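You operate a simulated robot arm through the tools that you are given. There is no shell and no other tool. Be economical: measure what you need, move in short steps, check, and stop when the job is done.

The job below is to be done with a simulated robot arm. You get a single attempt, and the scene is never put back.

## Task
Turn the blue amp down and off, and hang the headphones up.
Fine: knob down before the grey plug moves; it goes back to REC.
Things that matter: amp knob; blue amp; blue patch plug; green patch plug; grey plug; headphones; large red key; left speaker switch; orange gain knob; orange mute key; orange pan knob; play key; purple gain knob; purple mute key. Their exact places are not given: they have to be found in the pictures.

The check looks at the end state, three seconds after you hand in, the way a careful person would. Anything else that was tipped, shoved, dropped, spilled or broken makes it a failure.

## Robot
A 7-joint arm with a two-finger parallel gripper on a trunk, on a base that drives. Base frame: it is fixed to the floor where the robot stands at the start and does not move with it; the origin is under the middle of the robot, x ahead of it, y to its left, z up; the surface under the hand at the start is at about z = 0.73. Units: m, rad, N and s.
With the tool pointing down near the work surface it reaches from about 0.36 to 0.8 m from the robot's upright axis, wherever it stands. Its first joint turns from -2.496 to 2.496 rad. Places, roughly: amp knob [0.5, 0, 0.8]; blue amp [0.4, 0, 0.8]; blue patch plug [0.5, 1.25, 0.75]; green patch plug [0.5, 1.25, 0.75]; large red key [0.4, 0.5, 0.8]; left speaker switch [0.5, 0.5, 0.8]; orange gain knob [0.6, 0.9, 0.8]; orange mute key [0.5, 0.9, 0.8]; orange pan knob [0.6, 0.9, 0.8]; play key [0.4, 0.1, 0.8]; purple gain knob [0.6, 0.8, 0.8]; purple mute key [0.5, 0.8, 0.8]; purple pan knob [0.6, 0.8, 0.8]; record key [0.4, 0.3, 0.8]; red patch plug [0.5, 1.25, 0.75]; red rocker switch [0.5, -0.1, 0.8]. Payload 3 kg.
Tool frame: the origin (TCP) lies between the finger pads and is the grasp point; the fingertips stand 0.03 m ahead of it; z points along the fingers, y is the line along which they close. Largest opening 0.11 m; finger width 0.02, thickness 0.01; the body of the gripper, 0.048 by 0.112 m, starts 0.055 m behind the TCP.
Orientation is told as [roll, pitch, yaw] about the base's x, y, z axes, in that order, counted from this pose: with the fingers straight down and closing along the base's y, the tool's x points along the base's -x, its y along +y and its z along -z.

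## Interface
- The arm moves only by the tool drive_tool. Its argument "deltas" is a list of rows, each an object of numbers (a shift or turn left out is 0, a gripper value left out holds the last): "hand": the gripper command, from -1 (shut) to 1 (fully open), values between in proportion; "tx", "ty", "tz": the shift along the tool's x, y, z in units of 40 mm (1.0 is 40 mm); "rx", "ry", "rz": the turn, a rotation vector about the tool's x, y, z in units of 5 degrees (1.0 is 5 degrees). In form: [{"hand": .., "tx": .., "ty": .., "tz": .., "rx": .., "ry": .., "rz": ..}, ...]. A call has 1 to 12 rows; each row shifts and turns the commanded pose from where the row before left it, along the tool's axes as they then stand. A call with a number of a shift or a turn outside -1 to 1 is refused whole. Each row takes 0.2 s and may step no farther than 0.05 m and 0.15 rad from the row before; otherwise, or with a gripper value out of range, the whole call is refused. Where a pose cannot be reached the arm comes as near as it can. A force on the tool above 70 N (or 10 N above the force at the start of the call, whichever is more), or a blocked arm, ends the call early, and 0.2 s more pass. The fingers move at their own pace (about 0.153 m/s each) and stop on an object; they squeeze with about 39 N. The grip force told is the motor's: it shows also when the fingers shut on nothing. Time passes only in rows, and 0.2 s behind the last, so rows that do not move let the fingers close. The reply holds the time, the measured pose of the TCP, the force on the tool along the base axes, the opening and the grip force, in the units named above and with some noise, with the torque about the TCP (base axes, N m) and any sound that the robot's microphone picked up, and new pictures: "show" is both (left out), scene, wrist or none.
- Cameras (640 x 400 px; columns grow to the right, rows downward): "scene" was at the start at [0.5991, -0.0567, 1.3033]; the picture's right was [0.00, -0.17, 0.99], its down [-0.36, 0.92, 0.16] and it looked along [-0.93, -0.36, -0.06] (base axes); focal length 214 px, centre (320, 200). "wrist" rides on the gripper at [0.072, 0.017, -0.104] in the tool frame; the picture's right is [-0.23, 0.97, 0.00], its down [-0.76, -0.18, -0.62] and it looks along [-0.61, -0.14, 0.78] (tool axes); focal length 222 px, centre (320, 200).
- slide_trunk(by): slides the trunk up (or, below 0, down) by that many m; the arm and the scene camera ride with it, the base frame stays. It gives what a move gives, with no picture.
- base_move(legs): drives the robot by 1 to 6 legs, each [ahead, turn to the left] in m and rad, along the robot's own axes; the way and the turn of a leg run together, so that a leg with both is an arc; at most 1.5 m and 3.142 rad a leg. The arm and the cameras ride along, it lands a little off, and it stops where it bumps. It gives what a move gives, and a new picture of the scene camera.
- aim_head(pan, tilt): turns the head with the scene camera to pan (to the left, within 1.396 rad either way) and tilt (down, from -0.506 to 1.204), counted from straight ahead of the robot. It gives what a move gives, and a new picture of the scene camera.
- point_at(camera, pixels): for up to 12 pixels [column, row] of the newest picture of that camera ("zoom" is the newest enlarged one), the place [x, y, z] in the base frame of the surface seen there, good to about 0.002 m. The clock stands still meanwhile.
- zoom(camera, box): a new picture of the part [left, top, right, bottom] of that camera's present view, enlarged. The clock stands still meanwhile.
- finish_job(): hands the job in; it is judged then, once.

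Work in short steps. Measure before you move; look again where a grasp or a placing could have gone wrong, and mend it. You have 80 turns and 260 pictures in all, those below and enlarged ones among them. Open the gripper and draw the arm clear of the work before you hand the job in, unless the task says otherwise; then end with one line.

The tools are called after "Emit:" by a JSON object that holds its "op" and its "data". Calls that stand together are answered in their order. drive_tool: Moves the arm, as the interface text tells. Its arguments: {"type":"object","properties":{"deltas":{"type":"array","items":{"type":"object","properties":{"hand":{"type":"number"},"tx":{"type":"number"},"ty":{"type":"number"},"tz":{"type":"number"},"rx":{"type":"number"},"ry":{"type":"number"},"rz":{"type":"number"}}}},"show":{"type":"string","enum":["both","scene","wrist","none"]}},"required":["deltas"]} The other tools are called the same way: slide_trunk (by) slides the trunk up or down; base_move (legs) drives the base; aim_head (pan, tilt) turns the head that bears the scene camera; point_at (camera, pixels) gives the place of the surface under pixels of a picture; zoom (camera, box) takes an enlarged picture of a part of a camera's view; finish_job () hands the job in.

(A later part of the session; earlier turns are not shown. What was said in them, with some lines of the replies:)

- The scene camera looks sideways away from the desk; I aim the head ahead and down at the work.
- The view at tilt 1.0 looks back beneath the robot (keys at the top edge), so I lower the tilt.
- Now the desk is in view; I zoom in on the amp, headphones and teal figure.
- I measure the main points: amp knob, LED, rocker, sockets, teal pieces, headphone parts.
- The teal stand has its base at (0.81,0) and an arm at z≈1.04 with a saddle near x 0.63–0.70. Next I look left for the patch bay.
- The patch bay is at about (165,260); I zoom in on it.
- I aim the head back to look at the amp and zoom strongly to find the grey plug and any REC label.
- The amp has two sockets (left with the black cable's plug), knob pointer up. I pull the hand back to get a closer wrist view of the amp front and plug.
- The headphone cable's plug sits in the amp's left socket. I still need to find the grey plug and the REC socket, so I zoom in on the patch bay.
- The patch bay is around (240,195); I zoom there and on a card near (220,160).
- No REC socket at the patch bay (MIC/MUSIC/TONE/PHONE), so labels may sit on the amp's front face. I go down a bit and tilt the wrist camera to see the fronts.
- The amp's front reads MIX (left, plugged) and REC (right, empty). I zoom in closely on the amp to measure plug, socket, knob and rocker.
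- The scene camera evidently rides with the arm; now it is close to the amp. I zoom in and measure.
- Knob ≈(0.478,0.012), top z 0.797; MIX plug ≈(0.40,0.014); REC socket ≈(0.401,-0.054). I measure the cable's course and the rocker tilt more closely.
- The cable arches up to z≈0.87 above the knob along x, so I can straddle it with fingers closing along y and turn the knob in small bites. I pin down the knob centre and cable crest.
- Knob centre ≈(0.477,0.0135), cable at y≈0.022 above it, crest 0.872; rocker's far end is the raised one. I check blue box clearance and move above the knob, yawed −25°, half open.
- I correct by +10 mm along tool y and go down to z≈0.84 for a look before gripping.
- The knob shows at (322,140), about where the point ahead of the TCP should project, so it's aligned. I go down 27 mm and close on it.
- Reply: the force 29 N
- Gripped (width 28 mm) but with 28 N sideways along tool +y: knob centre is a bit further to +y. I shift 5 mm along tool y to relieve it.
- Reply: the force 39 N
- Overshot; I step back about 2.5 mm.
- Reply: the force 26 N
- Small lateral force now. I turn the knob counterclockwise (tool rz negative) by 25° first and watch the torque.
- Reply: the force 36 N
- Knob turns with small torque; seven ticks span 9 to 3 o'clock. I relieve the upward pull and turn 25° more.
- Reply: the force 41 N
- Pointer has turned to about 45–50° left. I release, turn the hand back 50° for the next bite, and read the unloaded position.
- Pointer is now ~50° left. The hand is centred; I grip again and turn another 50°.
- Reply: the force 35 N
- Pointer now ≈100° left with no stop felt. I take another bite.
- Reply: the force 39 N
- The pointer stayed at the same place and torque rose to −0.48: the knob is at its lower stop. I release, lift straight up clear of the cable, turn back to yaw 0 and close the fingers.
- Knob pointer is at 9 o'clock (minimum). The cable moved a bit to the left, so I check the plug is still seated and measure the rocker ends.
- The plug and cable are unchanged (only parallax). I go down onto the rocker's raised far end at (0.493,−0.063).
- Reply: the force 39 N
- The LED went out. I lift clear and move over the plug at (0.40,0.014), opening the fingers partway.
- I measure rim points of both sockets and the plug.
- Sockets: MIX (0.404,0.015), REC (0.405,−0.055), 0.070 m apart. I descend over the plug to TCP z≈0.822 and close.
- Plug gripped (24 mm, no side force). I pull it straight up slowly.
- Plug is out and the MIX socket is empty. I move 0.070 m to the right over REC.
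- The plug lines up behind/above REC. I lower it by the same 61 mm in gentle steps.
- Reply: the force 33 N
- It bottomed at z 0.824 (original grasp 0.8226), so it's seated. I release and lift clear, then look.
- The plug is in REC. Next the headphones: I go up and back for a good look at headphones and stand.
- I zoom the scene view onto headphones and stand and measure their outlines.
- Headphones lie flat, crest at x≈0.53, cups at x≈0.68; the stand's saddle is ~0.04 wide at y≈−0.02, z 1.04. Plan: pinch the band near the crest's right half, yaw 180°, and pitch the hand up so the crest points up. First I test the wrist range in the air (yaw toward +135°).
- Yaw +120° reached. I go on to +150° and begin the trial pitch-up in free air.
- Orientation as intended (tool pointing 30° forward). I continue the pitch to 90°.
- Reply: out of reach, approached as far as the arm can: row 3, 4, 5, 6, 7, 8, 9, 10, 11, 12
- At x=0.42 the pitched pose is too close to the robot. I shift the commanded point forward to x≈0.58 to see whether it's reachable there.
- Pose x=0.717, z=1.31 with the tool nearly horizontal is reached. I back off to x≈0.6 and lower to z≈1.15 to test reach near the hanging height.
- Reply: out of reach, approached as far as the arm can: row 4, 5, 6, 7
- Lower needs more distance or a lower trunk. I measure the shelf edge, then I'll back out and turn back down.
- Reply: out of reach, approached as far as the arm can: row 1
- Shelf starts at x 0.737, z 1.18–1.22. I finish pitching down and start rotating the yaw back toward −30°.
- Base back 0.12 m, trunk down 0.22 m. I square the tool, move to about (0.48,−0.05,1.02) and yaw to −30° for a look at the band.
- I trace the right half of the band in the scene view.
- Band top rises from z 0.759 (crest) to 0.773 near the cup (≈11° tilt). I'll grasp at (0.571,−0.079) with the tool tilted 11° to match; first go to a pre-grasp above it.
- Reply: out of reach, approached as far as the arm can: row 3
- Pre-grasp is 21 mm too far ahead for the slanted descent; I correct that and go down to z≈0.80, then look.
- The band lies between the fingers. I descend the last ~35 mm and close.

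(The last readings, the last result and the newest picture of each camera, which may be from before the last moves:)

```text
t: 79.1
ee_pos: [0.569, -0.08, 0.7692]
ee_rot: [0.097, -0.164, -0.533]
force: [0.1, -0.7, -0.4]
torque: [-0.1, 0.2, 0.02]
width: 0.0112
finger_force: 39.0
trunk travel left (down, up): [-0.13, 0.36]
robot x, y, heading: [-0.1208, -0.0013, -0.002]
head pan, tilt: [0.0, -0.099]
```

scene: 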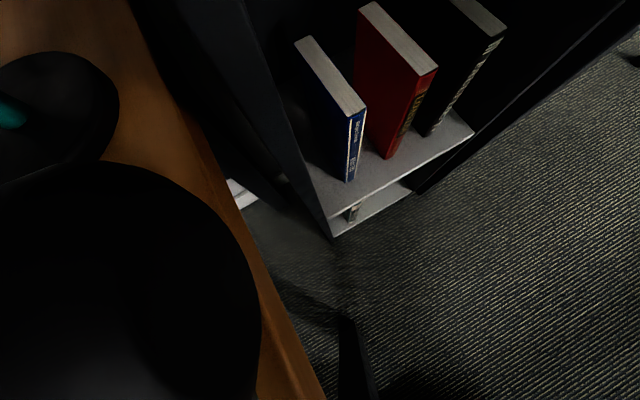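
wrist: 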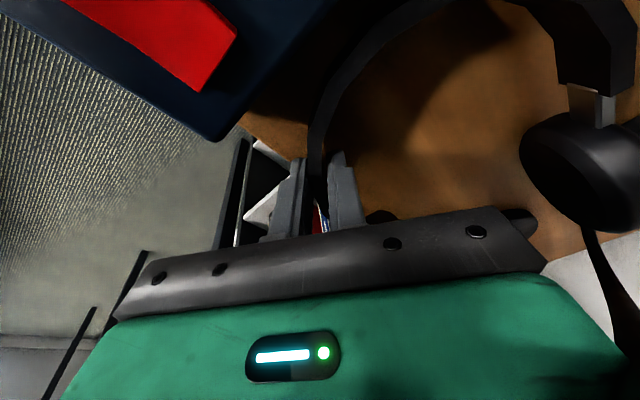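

Band held (11 mm). I lift ~0.16 m slowly, then look whether the headphones came along.

Emit:
{"op": "drive_tool", "data": {"deltas": [{"tz": -0.5}, {"tz": -0.7}, {"tz": -0.8}, {"tz": -0.8}, {"tz": -0.8}, {}], "show": "both"}}

```text
t: 80.5
ee_pos: [0.5434, -0.0776, 0.9094]
ee_rot: [0.097, -0.164, -0.533]
force: [0.3, -0.1, -2.3]
torque: [-0.11, 0.21, -0.01]
width: 0.0113
finger_force: 39.0
trunk travel left (down, up): [-0.13, 0.36]
robot x, y, heading: [-0.1203, -0.0013, 0.004]
head pan, tilt: [0.0, -0.099]
```

scene: 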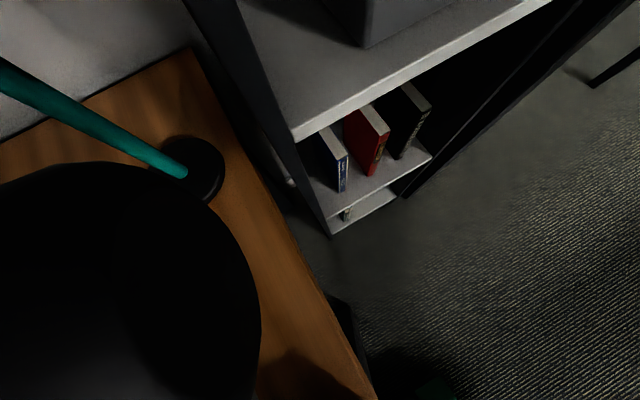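
wrist: 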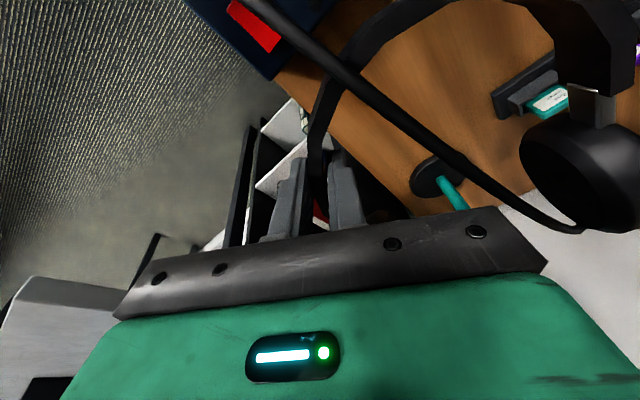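

The headphones rise rigidly with the hand. I move back toward x≈0.46 and up to z≈0.95 before turning.

Emit:
{"op": "drive_tool", "data": {"deltas": [{"tx": 0.85, "ty": -0.49, "tz": -0.19}, {"tx": 0.85, "ty": -0.49, "tz": -0.19}, {"tx": -0.1, "ty": 0.06, "tz": -0.6}, {"tx": -0.1, "ty": 0.06, "tz": -0.6}, {}], "show": "wrist"}}

Emit:
{"op": "aim_head", "data": {"pan": 0.5, "tilt": 0.3}}

```text
t: 81.7
ee_pos: [0.4622, -0.0772, 0.96]
ee_rot: [0.097, -0.165, -0.532]
force: [-0.2, -0.6, -1.3]
torque: [-0.12, 0.21, -0.01]
width: 0.0113
finger_force: 38.8
trunk travel left (down, up): [-0.13, 0.36]
robot x, y, heading: [-0.1245, -0.002, 0.003]
head pan, tilt: [0.0, -0.099]
```

wrist: 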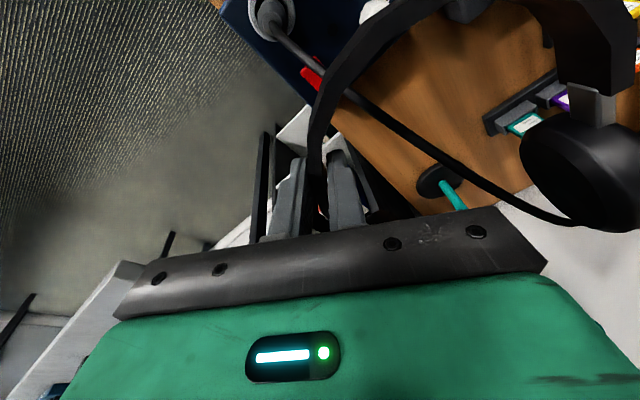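

```text
t: 82.6
ee_pos: [0.4618, -0.076, 0.9595]
ee_rot: [0.096, -0.165, -0.531]
force: [-0.2, -0.1, -3.2]
torque: [-0.13, 0.22, -0.01]
width: 0.0112
finger_force: 38.8
trunk travel left (down, up): [-0.13, 0.36]
robot x, y, heading: [-0.1209, 0.0003, 0.002]
head pan, tilt: [0.499, 0.3]
```

scene: 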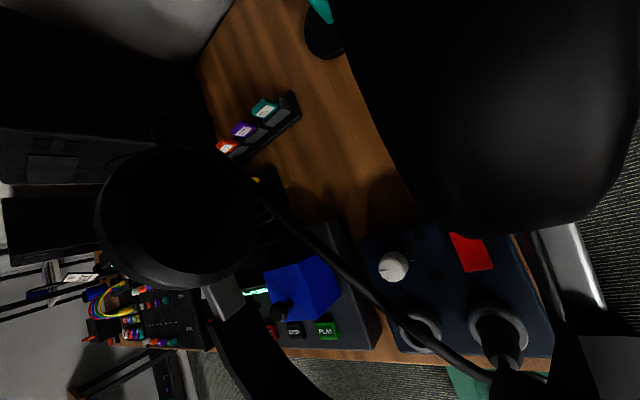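

Now I turn the hand CCW in yaw with the headphones, first backing 3 cm to clear the stand.

Emit:
{"op": "drive_tool", "data": {"deltas": [{"tx": 0.64, "ty": -0.37, "tz": -0.14}, {"rz": -1}, {"rz": -1}, {"rz": -1}, {"rz": -1}, {"rz": -1}, {"rz": -1}, {"rz": -1}, {"rz": -1}, {"rz": -1}, {"rz": -1}, {"rz": -1}], "show": "both"}}

```text
t: 85.2
ee_pos: [0.4322, -0.0805, 0.9602]
ee_rot: [-0.08, -0.172, 0.443]
force: [0.2, -0.5, -2.6]
torque: [-0.25, 0.03, 0.0]
width: 0.0112
finger_force: 39.1
trunk travel left (down, up): [-0.13, 0.36]
robot x, y, heading: [-0.1204, -0.0014, 0.002]
head pan, tilt: [0.499, 0.3]
```

scene: 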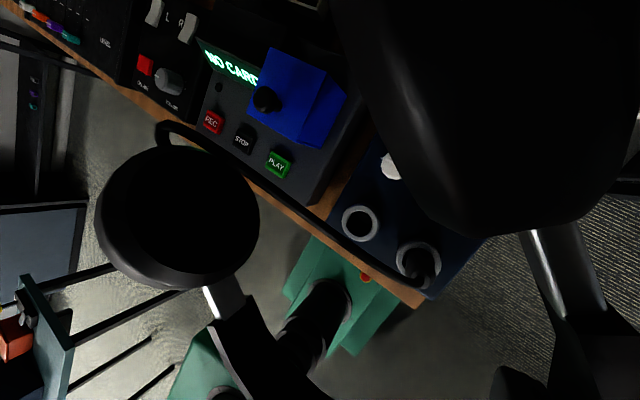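
wrist: 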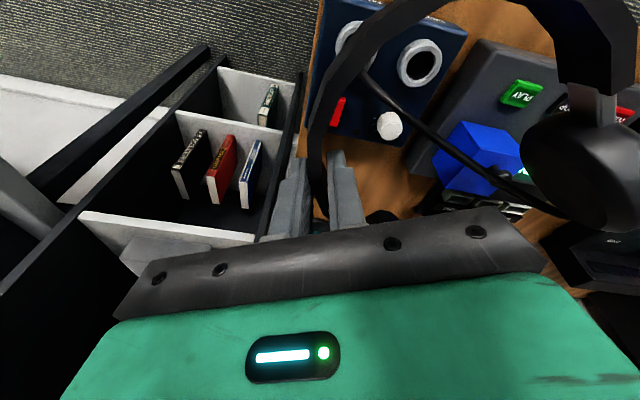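

Going well. I rotate 30° more, then shift 8 cm forward to keep clear of the robot, and go on.

Emit:
{"op": "drive_tool", "data": {"deltas": [{"rz": -1}, {"rz": -1}, {"rz": -1}, {"rz": -1}, {"rz": -1}, {"rz": -1}, {"tx": -0.57, "ty": -0.8, "tz": 0.19}, {"tx": -0.57, "ty": -0.8, "tz": 0.19}, {"rz": -1}, {"rz": -1}, {"rz": -1}, {"rz": -1}], "show": "wrist"}}

```text
t: 87.8
ee_pos: [0.5135, -0.0778, 0.9601]
ee_rot: [-0.182, -0.048, 1.315]
force: [0.3, -0.1, -2.8]
torque: [-0.13, -0.18, 0.0]
width: 0.0113
finger_force: 38.9
trunk travel left (down, up): [-0.13, 0.36]
robot x, y, heading: [-0.123, -0.0005, 0.003]
head pan, tilt: [0.499, 0.3]
```

wrist: 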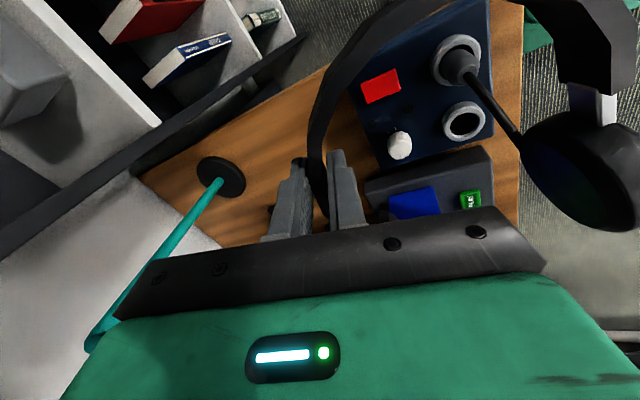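

Yaw 75° now; 75° remain. I continue.

Emit:
{"op": "drive_tool", "data": {"deltas": [{"rz": -1}, {"rz": -1}, {"rz": -1}, {"rz": -1}, {"rz": -1}, {"rz": -1}, {"rz": -1}, {"rz": -1}, {"rz": -1}, {"rz": -1}, {"rz": -1}, {"rz": -1}], "show": "wrist"}}

```text
t: 90.4
ee_pos: [0.5125, -0.0784, 0.9593]
ee_rot: [-0.136, 0.135, 2.347]
force: [-0.2, 0.0, -1.5]
torque: [0.08, -0.23, 0.01]
width: 0.0112
finger_force: 39.3
trunk travel left (down, up): [-0.13, 0.36]
robot x, y, heading: [-0.1188, -0.0017, -0.004]
head pan, tilt: [0.499, 0.3]
```

wrist: 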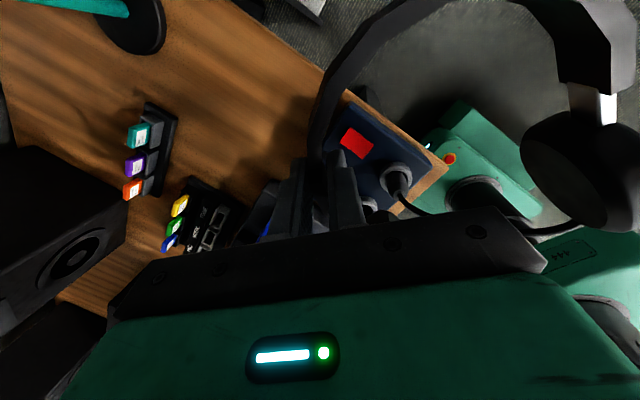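

Three more degrees-steps to 150°, then I raise to z≈1.05 and shift to y≈+0.045, x≈0.53.

Emit:
{"op": "drive_tool", "data": {"deltas": [{"rz": -1}, {"rz": -1}, {"rz": -1}, {"tz": -0.8}, {"tz": -0.8}, {"tz": -0.7}, {"tx": -0.5, "ty": -0.866}, {"tx": -0.5, "ty": -0.866}, {"tx": -0.5, "ty": -0.866}, {"tx": 0.8, "ty": -0.46}, {}], "show": "both"}}

```text
t: 92.8
ee_pos: [0.5315, 0.0406, 1.0565]
ee_rot: [-0.096, 0.164, 2.611]
force: [0.1, -0.4, -2.7]
torque: [0.13, -0.2, 0.03]
width: 0.0112
finger_force: 38.6
trunk travel left (down, up): [-0.13, 0.36]
robot x, y, heading: [-0.1192, -0.0007, -0.001]
head pan, tilt: [0.499, 0.3]
```

scene: 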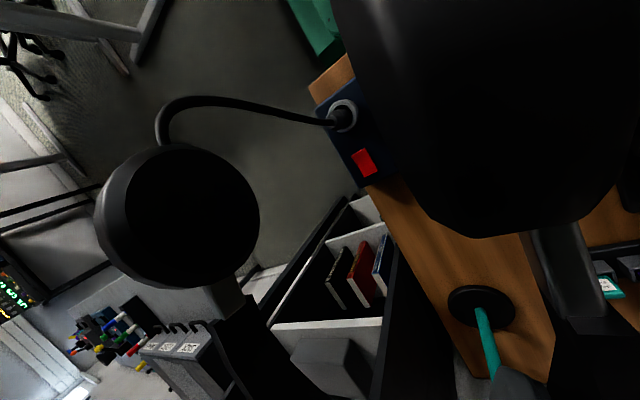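
wrist: 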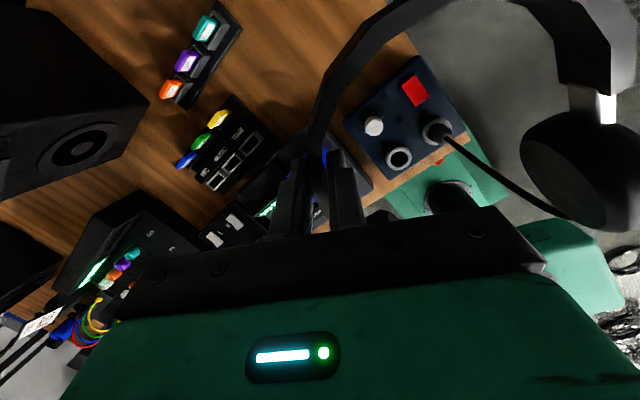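

Now the pitch-up with the headphones, first 40°.

Emit:
{"op": "drive_tool", "data": {"deltas": [{"rx": 0.5, "ry": 0.866}, {"rx": 0.5, "ry": 0.866}, {"rx": 0.5, "ry": 0.866}, {"rx": 0.5, "ry": 0.866}, {"rx": 0.5, "ry": 0.866}, {"rx": 0.5, "ry": 0.866}, {"rx": 0.5, "ry": 0.866}, {"rx": 0.5, "ry": 0.866}], "show": "wrist"}}

```text
t: 94.6
ee_pos: [0.5309, 0.0416, 1.0578]
ee_rot: [-0.554, 0.739, 2.398]
force: [0.0, -1.2, -2.4]
torque: [0.15, -0.08, 0.01]
width: 0.0111
finger_force: 39.4
trunk travel left (down, up): [-0.13, 0.36]
robot x, y, heading: [-0.121, -0.0023, -0.001]
head pan, tilt: [0.499, 0.3]
```

wrist: 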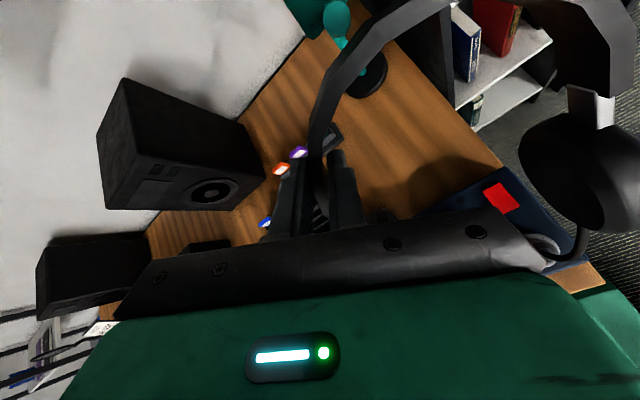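

Tracking well. The remaining 39°.

Emit:
{"op": "drive_tool", "data": {"deltas": [{"rx": 0.5, "ry": 0.866}, {"rx": 0.5, "ry": 0.866}, {"rx": 0.5, "ry": 0.866}, {"rx": 0.5, "ry": 0.866}, {"rx": 0.5, "ry": 0.866}, {"rx": 0.5, "ry": 0.866}, {"rx": 0.5, "ry": 0.866}, {"rx": 0.4, "ry": 0.69}], "show": "both"}}

```text
t: 96.4
ee_pos: [0.532, 0.0425, 1.0571]
ee_rot: [-1.573, 1.045, 1.568]
force: [-0.3, -0.9, -3.9]
torque: [0.13, 0.04, -0.02]
width: 0.0115
finger_force: 38.9
trunk travel left (down, up): [-0.13, 0.36]
robot x, y, heading: [-0.1219, -0.0018, 0.001]
head pan, tilt: [0.499, 0.3]
```

scene: 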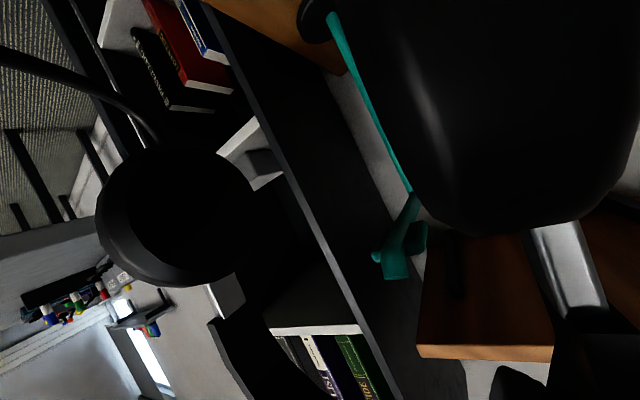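
wrist: 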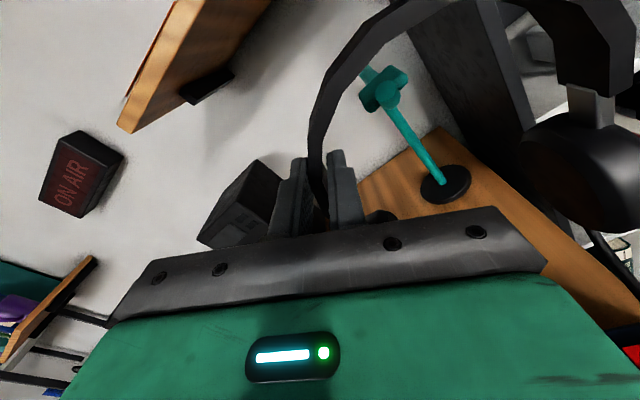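

Fully pitched at (0.532,0.042,1.057). The stand shows inside the arc at (385,90); I zoom and measure band crest versus saddle.

Emit:
{"op": "zoom", "data": {"camera": "wrist", "box": [290, 0, 530, 200]}}

```text
2.00 times, centred on (410, 100) of wrist
```

zoom: 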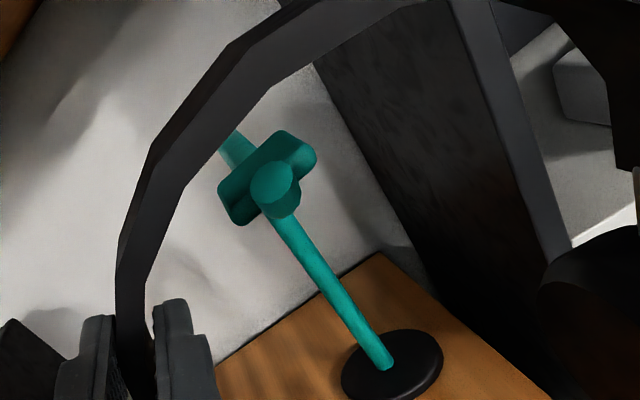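

Emit:
{"op": "point_at", "data": {"camera": "zoom", "pixels": [[150, 200], [175, 130], [200, 95], [230, 65], [265, 35], [300, 15], [350, 8], [230, 200], [308, 160], [275, 175], [240, 215], [290, 140]]}}

Emit:
{"op": "point_at", "data": {"camera": "wrist", "pixels": [[440, 0], [500, 5], [545, 30], [590, 100], [570, 160], [375, 35], [340, 60], [320, 140]]}}

```text
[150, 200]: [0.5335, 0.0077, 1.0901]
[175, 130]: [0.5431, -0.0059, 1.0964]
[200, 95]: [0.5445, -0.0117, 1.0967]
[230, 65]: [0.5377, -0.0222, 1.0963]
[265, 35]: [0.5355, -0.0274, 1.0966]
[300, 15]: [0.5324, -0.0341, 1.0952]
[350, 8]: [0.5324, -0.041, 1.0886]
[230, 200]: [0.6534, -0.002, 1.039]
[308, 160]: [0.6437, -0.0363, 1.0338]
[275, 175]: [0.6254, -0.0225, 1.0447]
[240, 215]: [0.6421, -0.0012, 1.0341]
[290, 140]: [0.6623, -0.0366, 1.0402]
```

```text
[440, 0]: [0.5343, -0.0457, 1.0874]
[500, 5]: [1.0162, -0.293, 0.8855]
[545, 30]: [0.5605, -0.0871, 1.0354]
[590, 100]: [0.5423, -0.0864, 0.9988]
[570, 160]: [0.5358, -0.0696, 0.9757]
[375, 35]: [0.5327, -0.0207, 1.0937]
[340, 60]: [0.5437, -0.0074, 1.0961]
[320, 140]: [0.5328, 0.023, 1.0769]
```

Crest inner surface z≈1.097, centred y≈−0.017; saddle top 1.041, centre y −0.019, front x 0.642. I move forward 0.123 m and 3 mm to −y, above the saddle.

Emit:
{"op": "drive_tool", "data": {"deltas": [{"tz": 0.7, "tx": 0.04, "ty": 0.065}, {"tz": 0.7}, {"tz": 0.7}, {"tz": 0.5}, {"tz": 0.47}, {}], "show": "both"}}

Emit:
{"op": "zoom", "data": {"camera": "wrist", "box": [290, 0, 530, 200]}}

```text
t: 97.8
ee_pos: [0.656, 0.038, 1.058]
ee_rot: [-1.567, 1.047, 1.574]
force: [0.7, -0.6, -2.1]
torque: [0.12, 0.09, 0.01]
width: 0.0115
finger_force: 38.7
trunk travel left (down, up): [-0.13, 0.36]
robot x, y, heading: [-0.1174, 0.0004, 0.002]
head pan, tilt: [0.499, 0.3]
```

scene: 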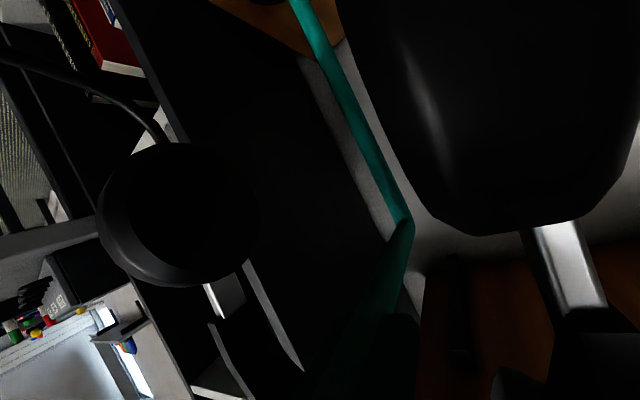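
wrist: 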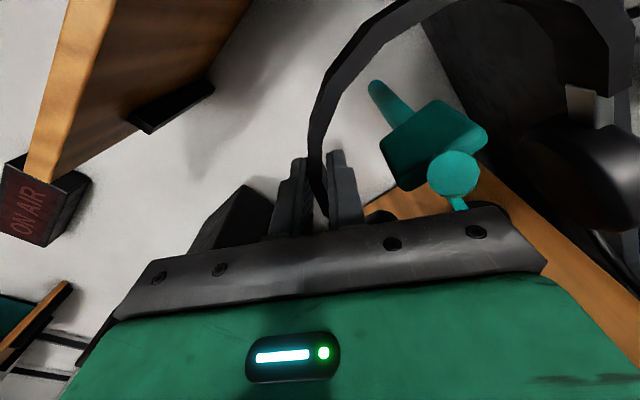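

```text
2.00 times, centred on (410, 100) of wrist
```

zoom: 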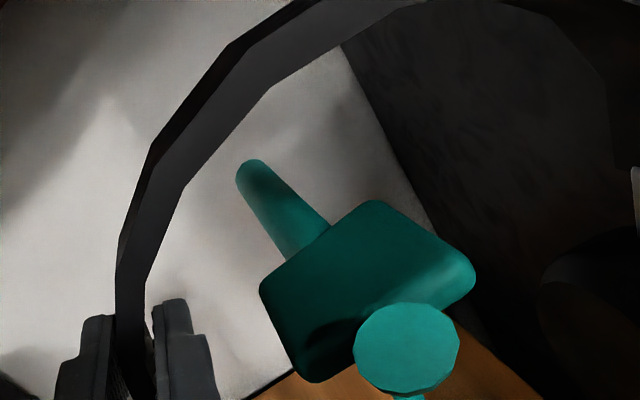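

The arc is above the saddle. I check positions before lowering.

Emit:
{"op": "point_at", "data": {"camera": "zoom", "pixels": [[375, 208], [268, 292], [320, 245], [300, 365], [415, 330], [440, 245], [210, 100], [240, 70], [300, 25], [150, 200], [380, 5]]}}

```text
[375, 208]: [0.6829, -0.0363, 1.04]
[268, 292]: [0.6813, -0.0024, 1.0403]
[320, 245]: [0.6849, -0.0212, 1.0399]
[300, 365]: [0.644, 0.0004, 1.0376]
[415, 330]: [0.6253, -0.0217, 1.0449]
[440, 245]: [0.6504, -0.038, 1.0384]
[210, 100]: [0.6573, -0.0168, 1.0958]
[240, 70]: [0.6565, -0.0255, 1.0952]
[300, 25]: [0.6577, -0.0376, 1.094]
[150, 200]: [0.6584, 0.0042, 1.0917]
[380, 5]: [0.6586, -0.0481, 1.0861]
```

Saddle spans x 0.640–0.688; band 0.656–0.686. I shift back 4 mm and lower 50 mm.

Emit:
{"op": "drive_tool", "data": {"deltas": [{"tz": -0.1}, {"tx": -0.3, "ty": 0.17}, {"tx": -0.3, "ty": 0.17}, {"tx": -0.26, "ty": 0.15}, {"tx": -0.17, "ty": 0.1}, {}], "show": "wrist"}}

Emit:
{"op": "zoom", "data": {"camera": "wrist", "box": [290, 0, 530, 200]}}

```text
t: 99.2
ee_pos: [0.6509, 0.0397, 1.0116]
ee_rot: [-1.57, 1.047, 1.569]
force: [1.3, -0.4, 6.0]
torque: [-0.41, 0.03, 0.07]
width: 0.0115
finger_force: 39.0
trunk travel left (down, up): [-0.13, 0.36]
robot x, y, heading: [-0.1198, 0.0026, 0.001]
head pan, tilt: [0.499, 0.3]
```

wrist: 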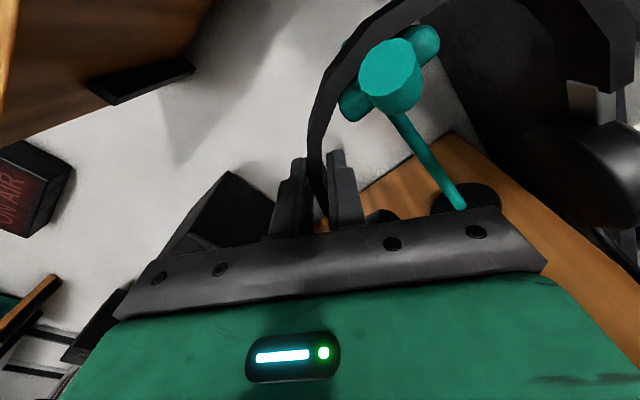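

```text
2.00 times, centred on (410, 100) of wrist
```

zoom: 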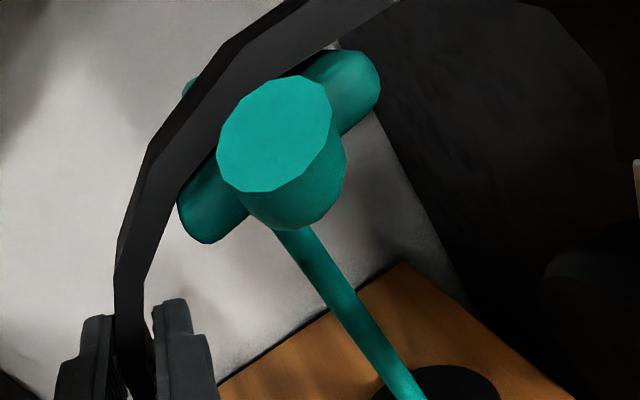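

Contact with the saddle (force z +6 N), band seated centrally. I open the fingers slightly and check that it rests before retreating.

Emit:
{"op": "drive_tool", "data": {"deltas": [{"hand": -0.7}, {}, {"hand": -0.45}, {}, {}], "show": "both"}}

Emit:
{"op": "zoom", "data": {"camera": "wrist", "box": [290, 0, 610, 240]}}

```text
t: 100.4
ee_pos: [0.6509, 0.04, 1.0116]
ee_rot: [-1.568, 1.045, 1.572]
force: [-0.3, 0.6, -0.2]
torque: [-0.01, -0.01, -0.03]
width: 0.0303
finger_force: 0.0
trunk travel left (down, up): [-0.13, 0.36]
robot x, y, heading: [-0.122, 0.001, 0.002]
head pan, tilt: [0.499, 0.3]
```

scene: 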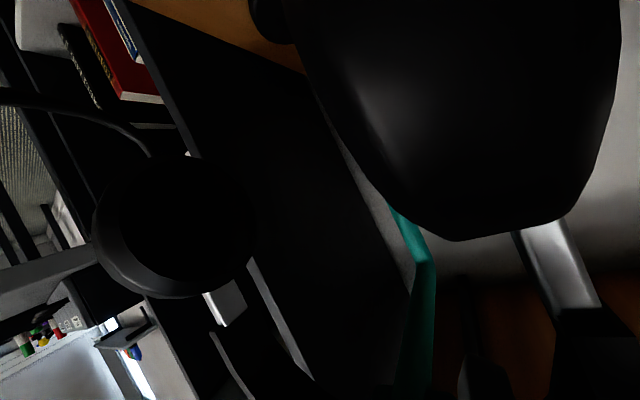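
wrist: 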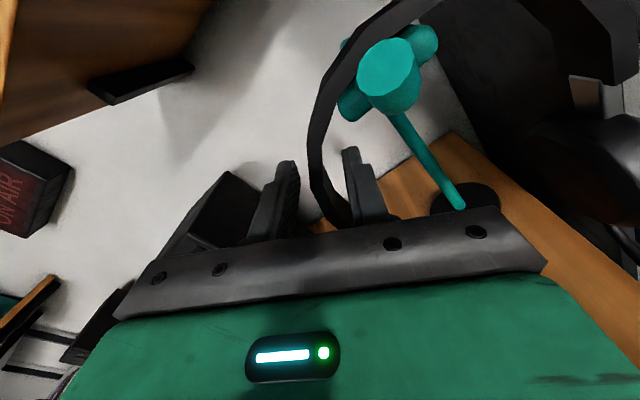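

```text
1.67 times, centred on (450, 120) of wrist
```

zoom: 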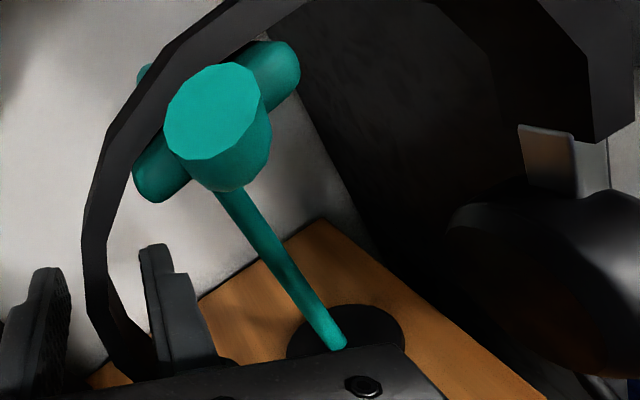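

Released: forces are zero and the headphones hang on the saddle. I draw straight back.

Emit:
{"op": "drive_tool", "data": {"deltas": [{"tz": -0.3}, {"tz": -0.5}, {"tz": -0.8}, {"tz": -0.8}, {"tz": -0.6}, {}], "show": "both"}}

Emit:
{"op": "zoom", "data": {"camera": "wrist", "box": [290, 0, 610, 240]}}

```text
t: 101.8
ee_pos: [0.531, 0.0396, 1.0109]
ee_rot: [-1.568, 1.046, 1.573]
force: [0.0, 0.8, -0.3]
torque: [-0.01, -0.02, 0.0]
width: 0.0301
finger_force: 0.1
trunk travel left (down, up): [-0.13, 0.36]
robot x, y, heading: [-0.1195, -0.0022, 0.003]
head pan, tilt: [0.499, 0.3]
```

scene: 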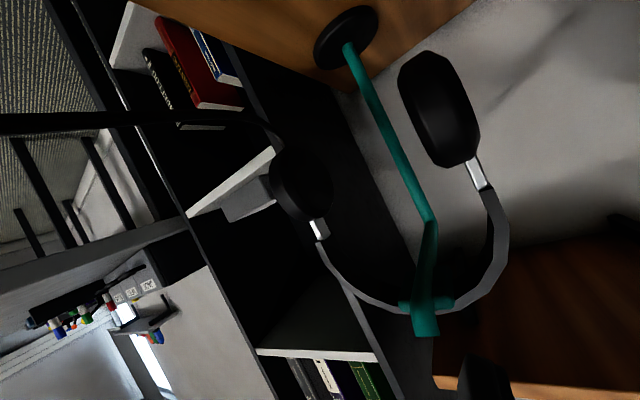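
wrist: 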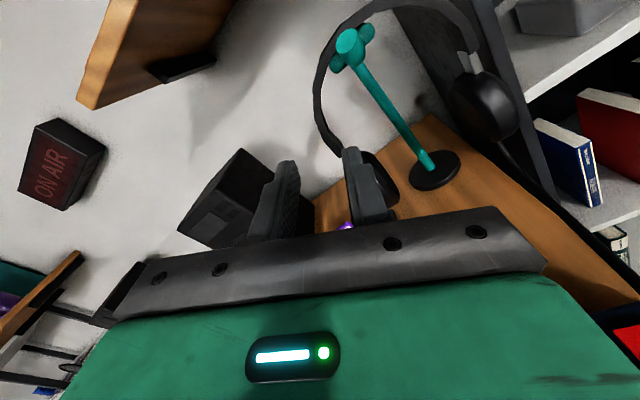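

```text
1.67 times, centred on (450, 120) of wrist
```

zoom: 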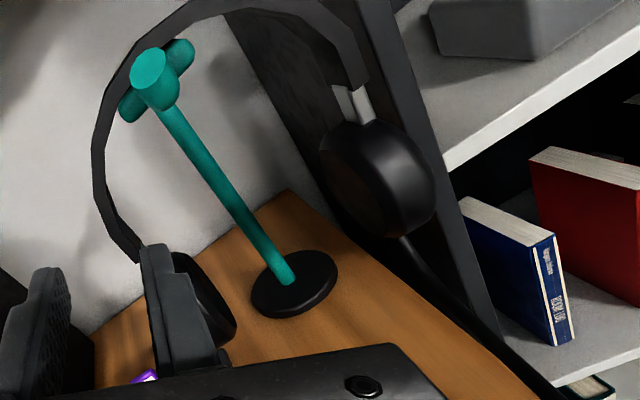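

The headphones hang well. I raise the trunk and back the base off, opening the gripper, then verify the amp.

Emit:
{"op": "slide_trunk", "data": {"by": 0.15}}

Emit:
{"op": "base_move", "data": {"legs": [[-0.2, 0]]}}

Emit:
{"op": "drive_tool", "data": {"deltas": [{"hand": 1, "rx": -0.5, "ry": -0.866}, {"rx": -0.5, "ry": -0.866}, {"rx": -0.5, "ry": -0.866}, {"rx": -0.5, "ry": -0.866}, {"rx": -0.5, "ry": -0.866}, {"rx": -0.5, "ry": -0.866}, {"rx": -0.5, "ry": -0.866}, {"rx": -0.5, "ry": -0.866}, {"rx": -0.5, "ry": -0.866}, {"rx": -0.5, "ry": -0.866}, {"rx": -0.5, "ry": -0.866}, {"rx": -0.5, "ry": -0.866}], "show": "both"}}

```text
t: 103.6
ee_pos: [0.5316, 0.0399, 1.1596]
ee_rot: [-1.568, 1.047, 1.573]
force: [1.0, 0.6, 0.4]
torque: [0.03, 0.02, 0.0]
width: 0.0303
finger_force: 0.1
trunk travel left (down, up): [-0.28, 0.21]
robot x, y, heading: [-0.1165, -0.0008, 0.001]
head pan, tilt: [0.499, 0.3]
```

```text
t: 105.2
ee_pos: [0.3306, 0.0381, 1.1602]
ee_rot: [-1.567, 1.048, 1.575]
force: [-1.0, -0.2, -0.9]
torque: [-0.06, -0.01, -0.01]
width: 0.0304
finger_force: 0.1
trunk travel left (down, up): [-0.28, 0.21]
robot x, y, heading: [-0.3251, -0.0004, 0.004]
head pan, tilt: [0.499, 0.3]
```

scene: 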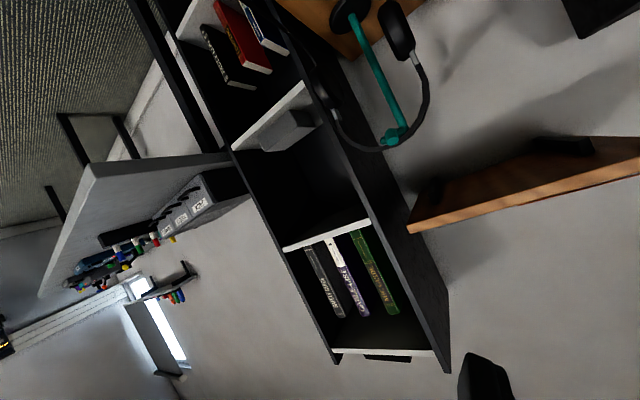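

```text
t: 107.8
ee_pos: [0.3284, 0.0389, 1.1602]
ee_rot: [-0.281, 0.443, 2.553]
force: [-0.8, -1.3, -0.1]
torque: [0.01, -0.01, 0.04]
width: 0.1101
finger_force: 0.0
trunk travel left (down, up): [-0.28, 0.21]
robot x, y, heading: [-0.3229, -0.0023, -0.002]
head pan, tilt: [0.499, 0.3]
```

scene: 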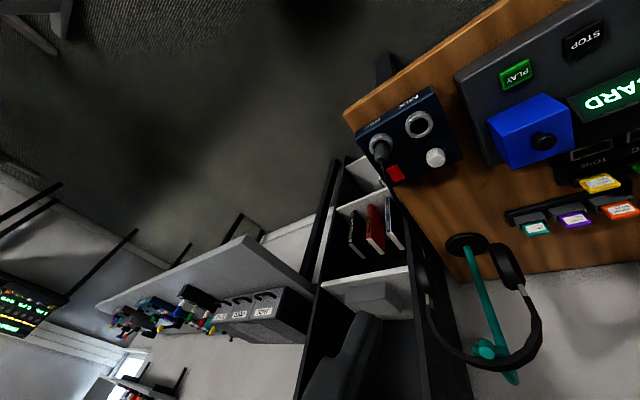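
wrist: 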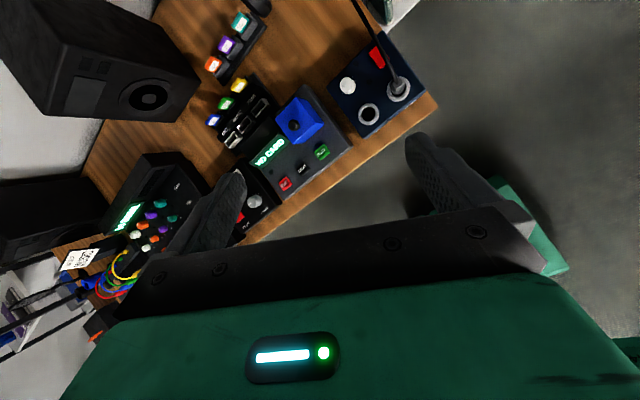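

I zoom on the amp and the hung headphones for a final check.

Emit:
{"op": "zoom", "data": {"camera": "scene", "box": [340, 70, 480, 200]}}

Emit:
{"op": "zoom", "data": {"camera": "scene", "box": [390, 210, 570, 400]}}

Emit:
{"op": "zoom", "data": {"camera": "wrist", "box": [320, 20, 450, 140]}}

```text
3.08 times, centred on (410, 135) of scene
```

zoom: 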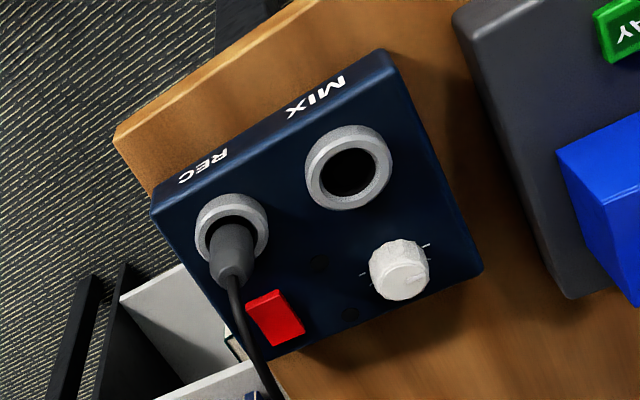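

```text
2.11 times, centred on (480, 305) of scene
```

zoom: 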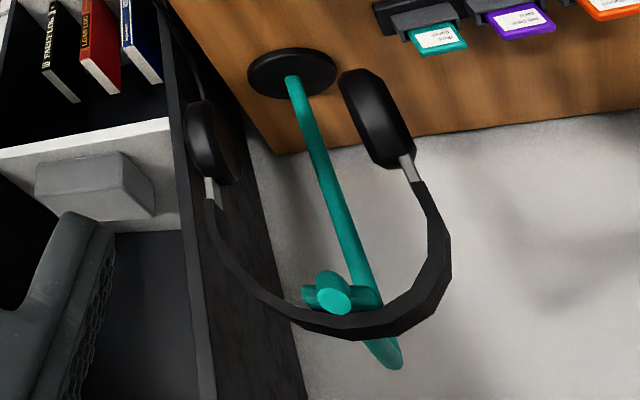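

```text
3.33 times, centred on (385, 80) of wrist
```

zoom: 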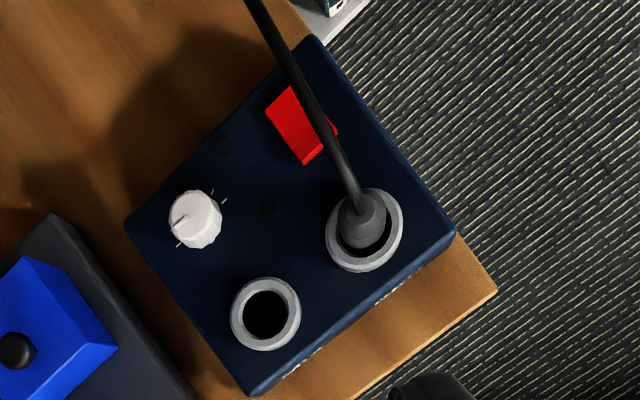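

Knob at its minimum, rocker toggled, LED dark, headphones hanging. I check the plug's depth against its original top height (0.828).

Emit:
{"op": "point_at", "data": {"camera": "zoom", "pixels": [[368, 208], [350, 230], [375, 225], [362, 262], [285, 290], [290, 105], [318, 150]]}}

```text
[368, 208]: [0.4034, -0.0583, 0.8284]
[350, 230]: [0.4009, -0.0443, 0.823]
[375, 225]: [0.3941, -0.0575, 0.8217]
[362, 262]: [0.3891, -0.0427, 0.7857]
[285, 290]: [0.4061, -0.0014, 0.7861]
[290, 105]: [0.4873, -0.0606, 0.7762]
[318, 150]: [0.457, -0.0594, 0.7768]
```

The plug top is at 0.828, the same as it was in MIX, so it is fully seated. The gripper is open and the arm is clear, so I hand the job in.

Emit:
{"op": "finish_job", "data": {}}

```text
The job is handed in.
```

The amp knob was turned down to its stop before the grey plug moved; the amp is off (LED dark), the plug is seated in REC, and the headphones hang on their stand.
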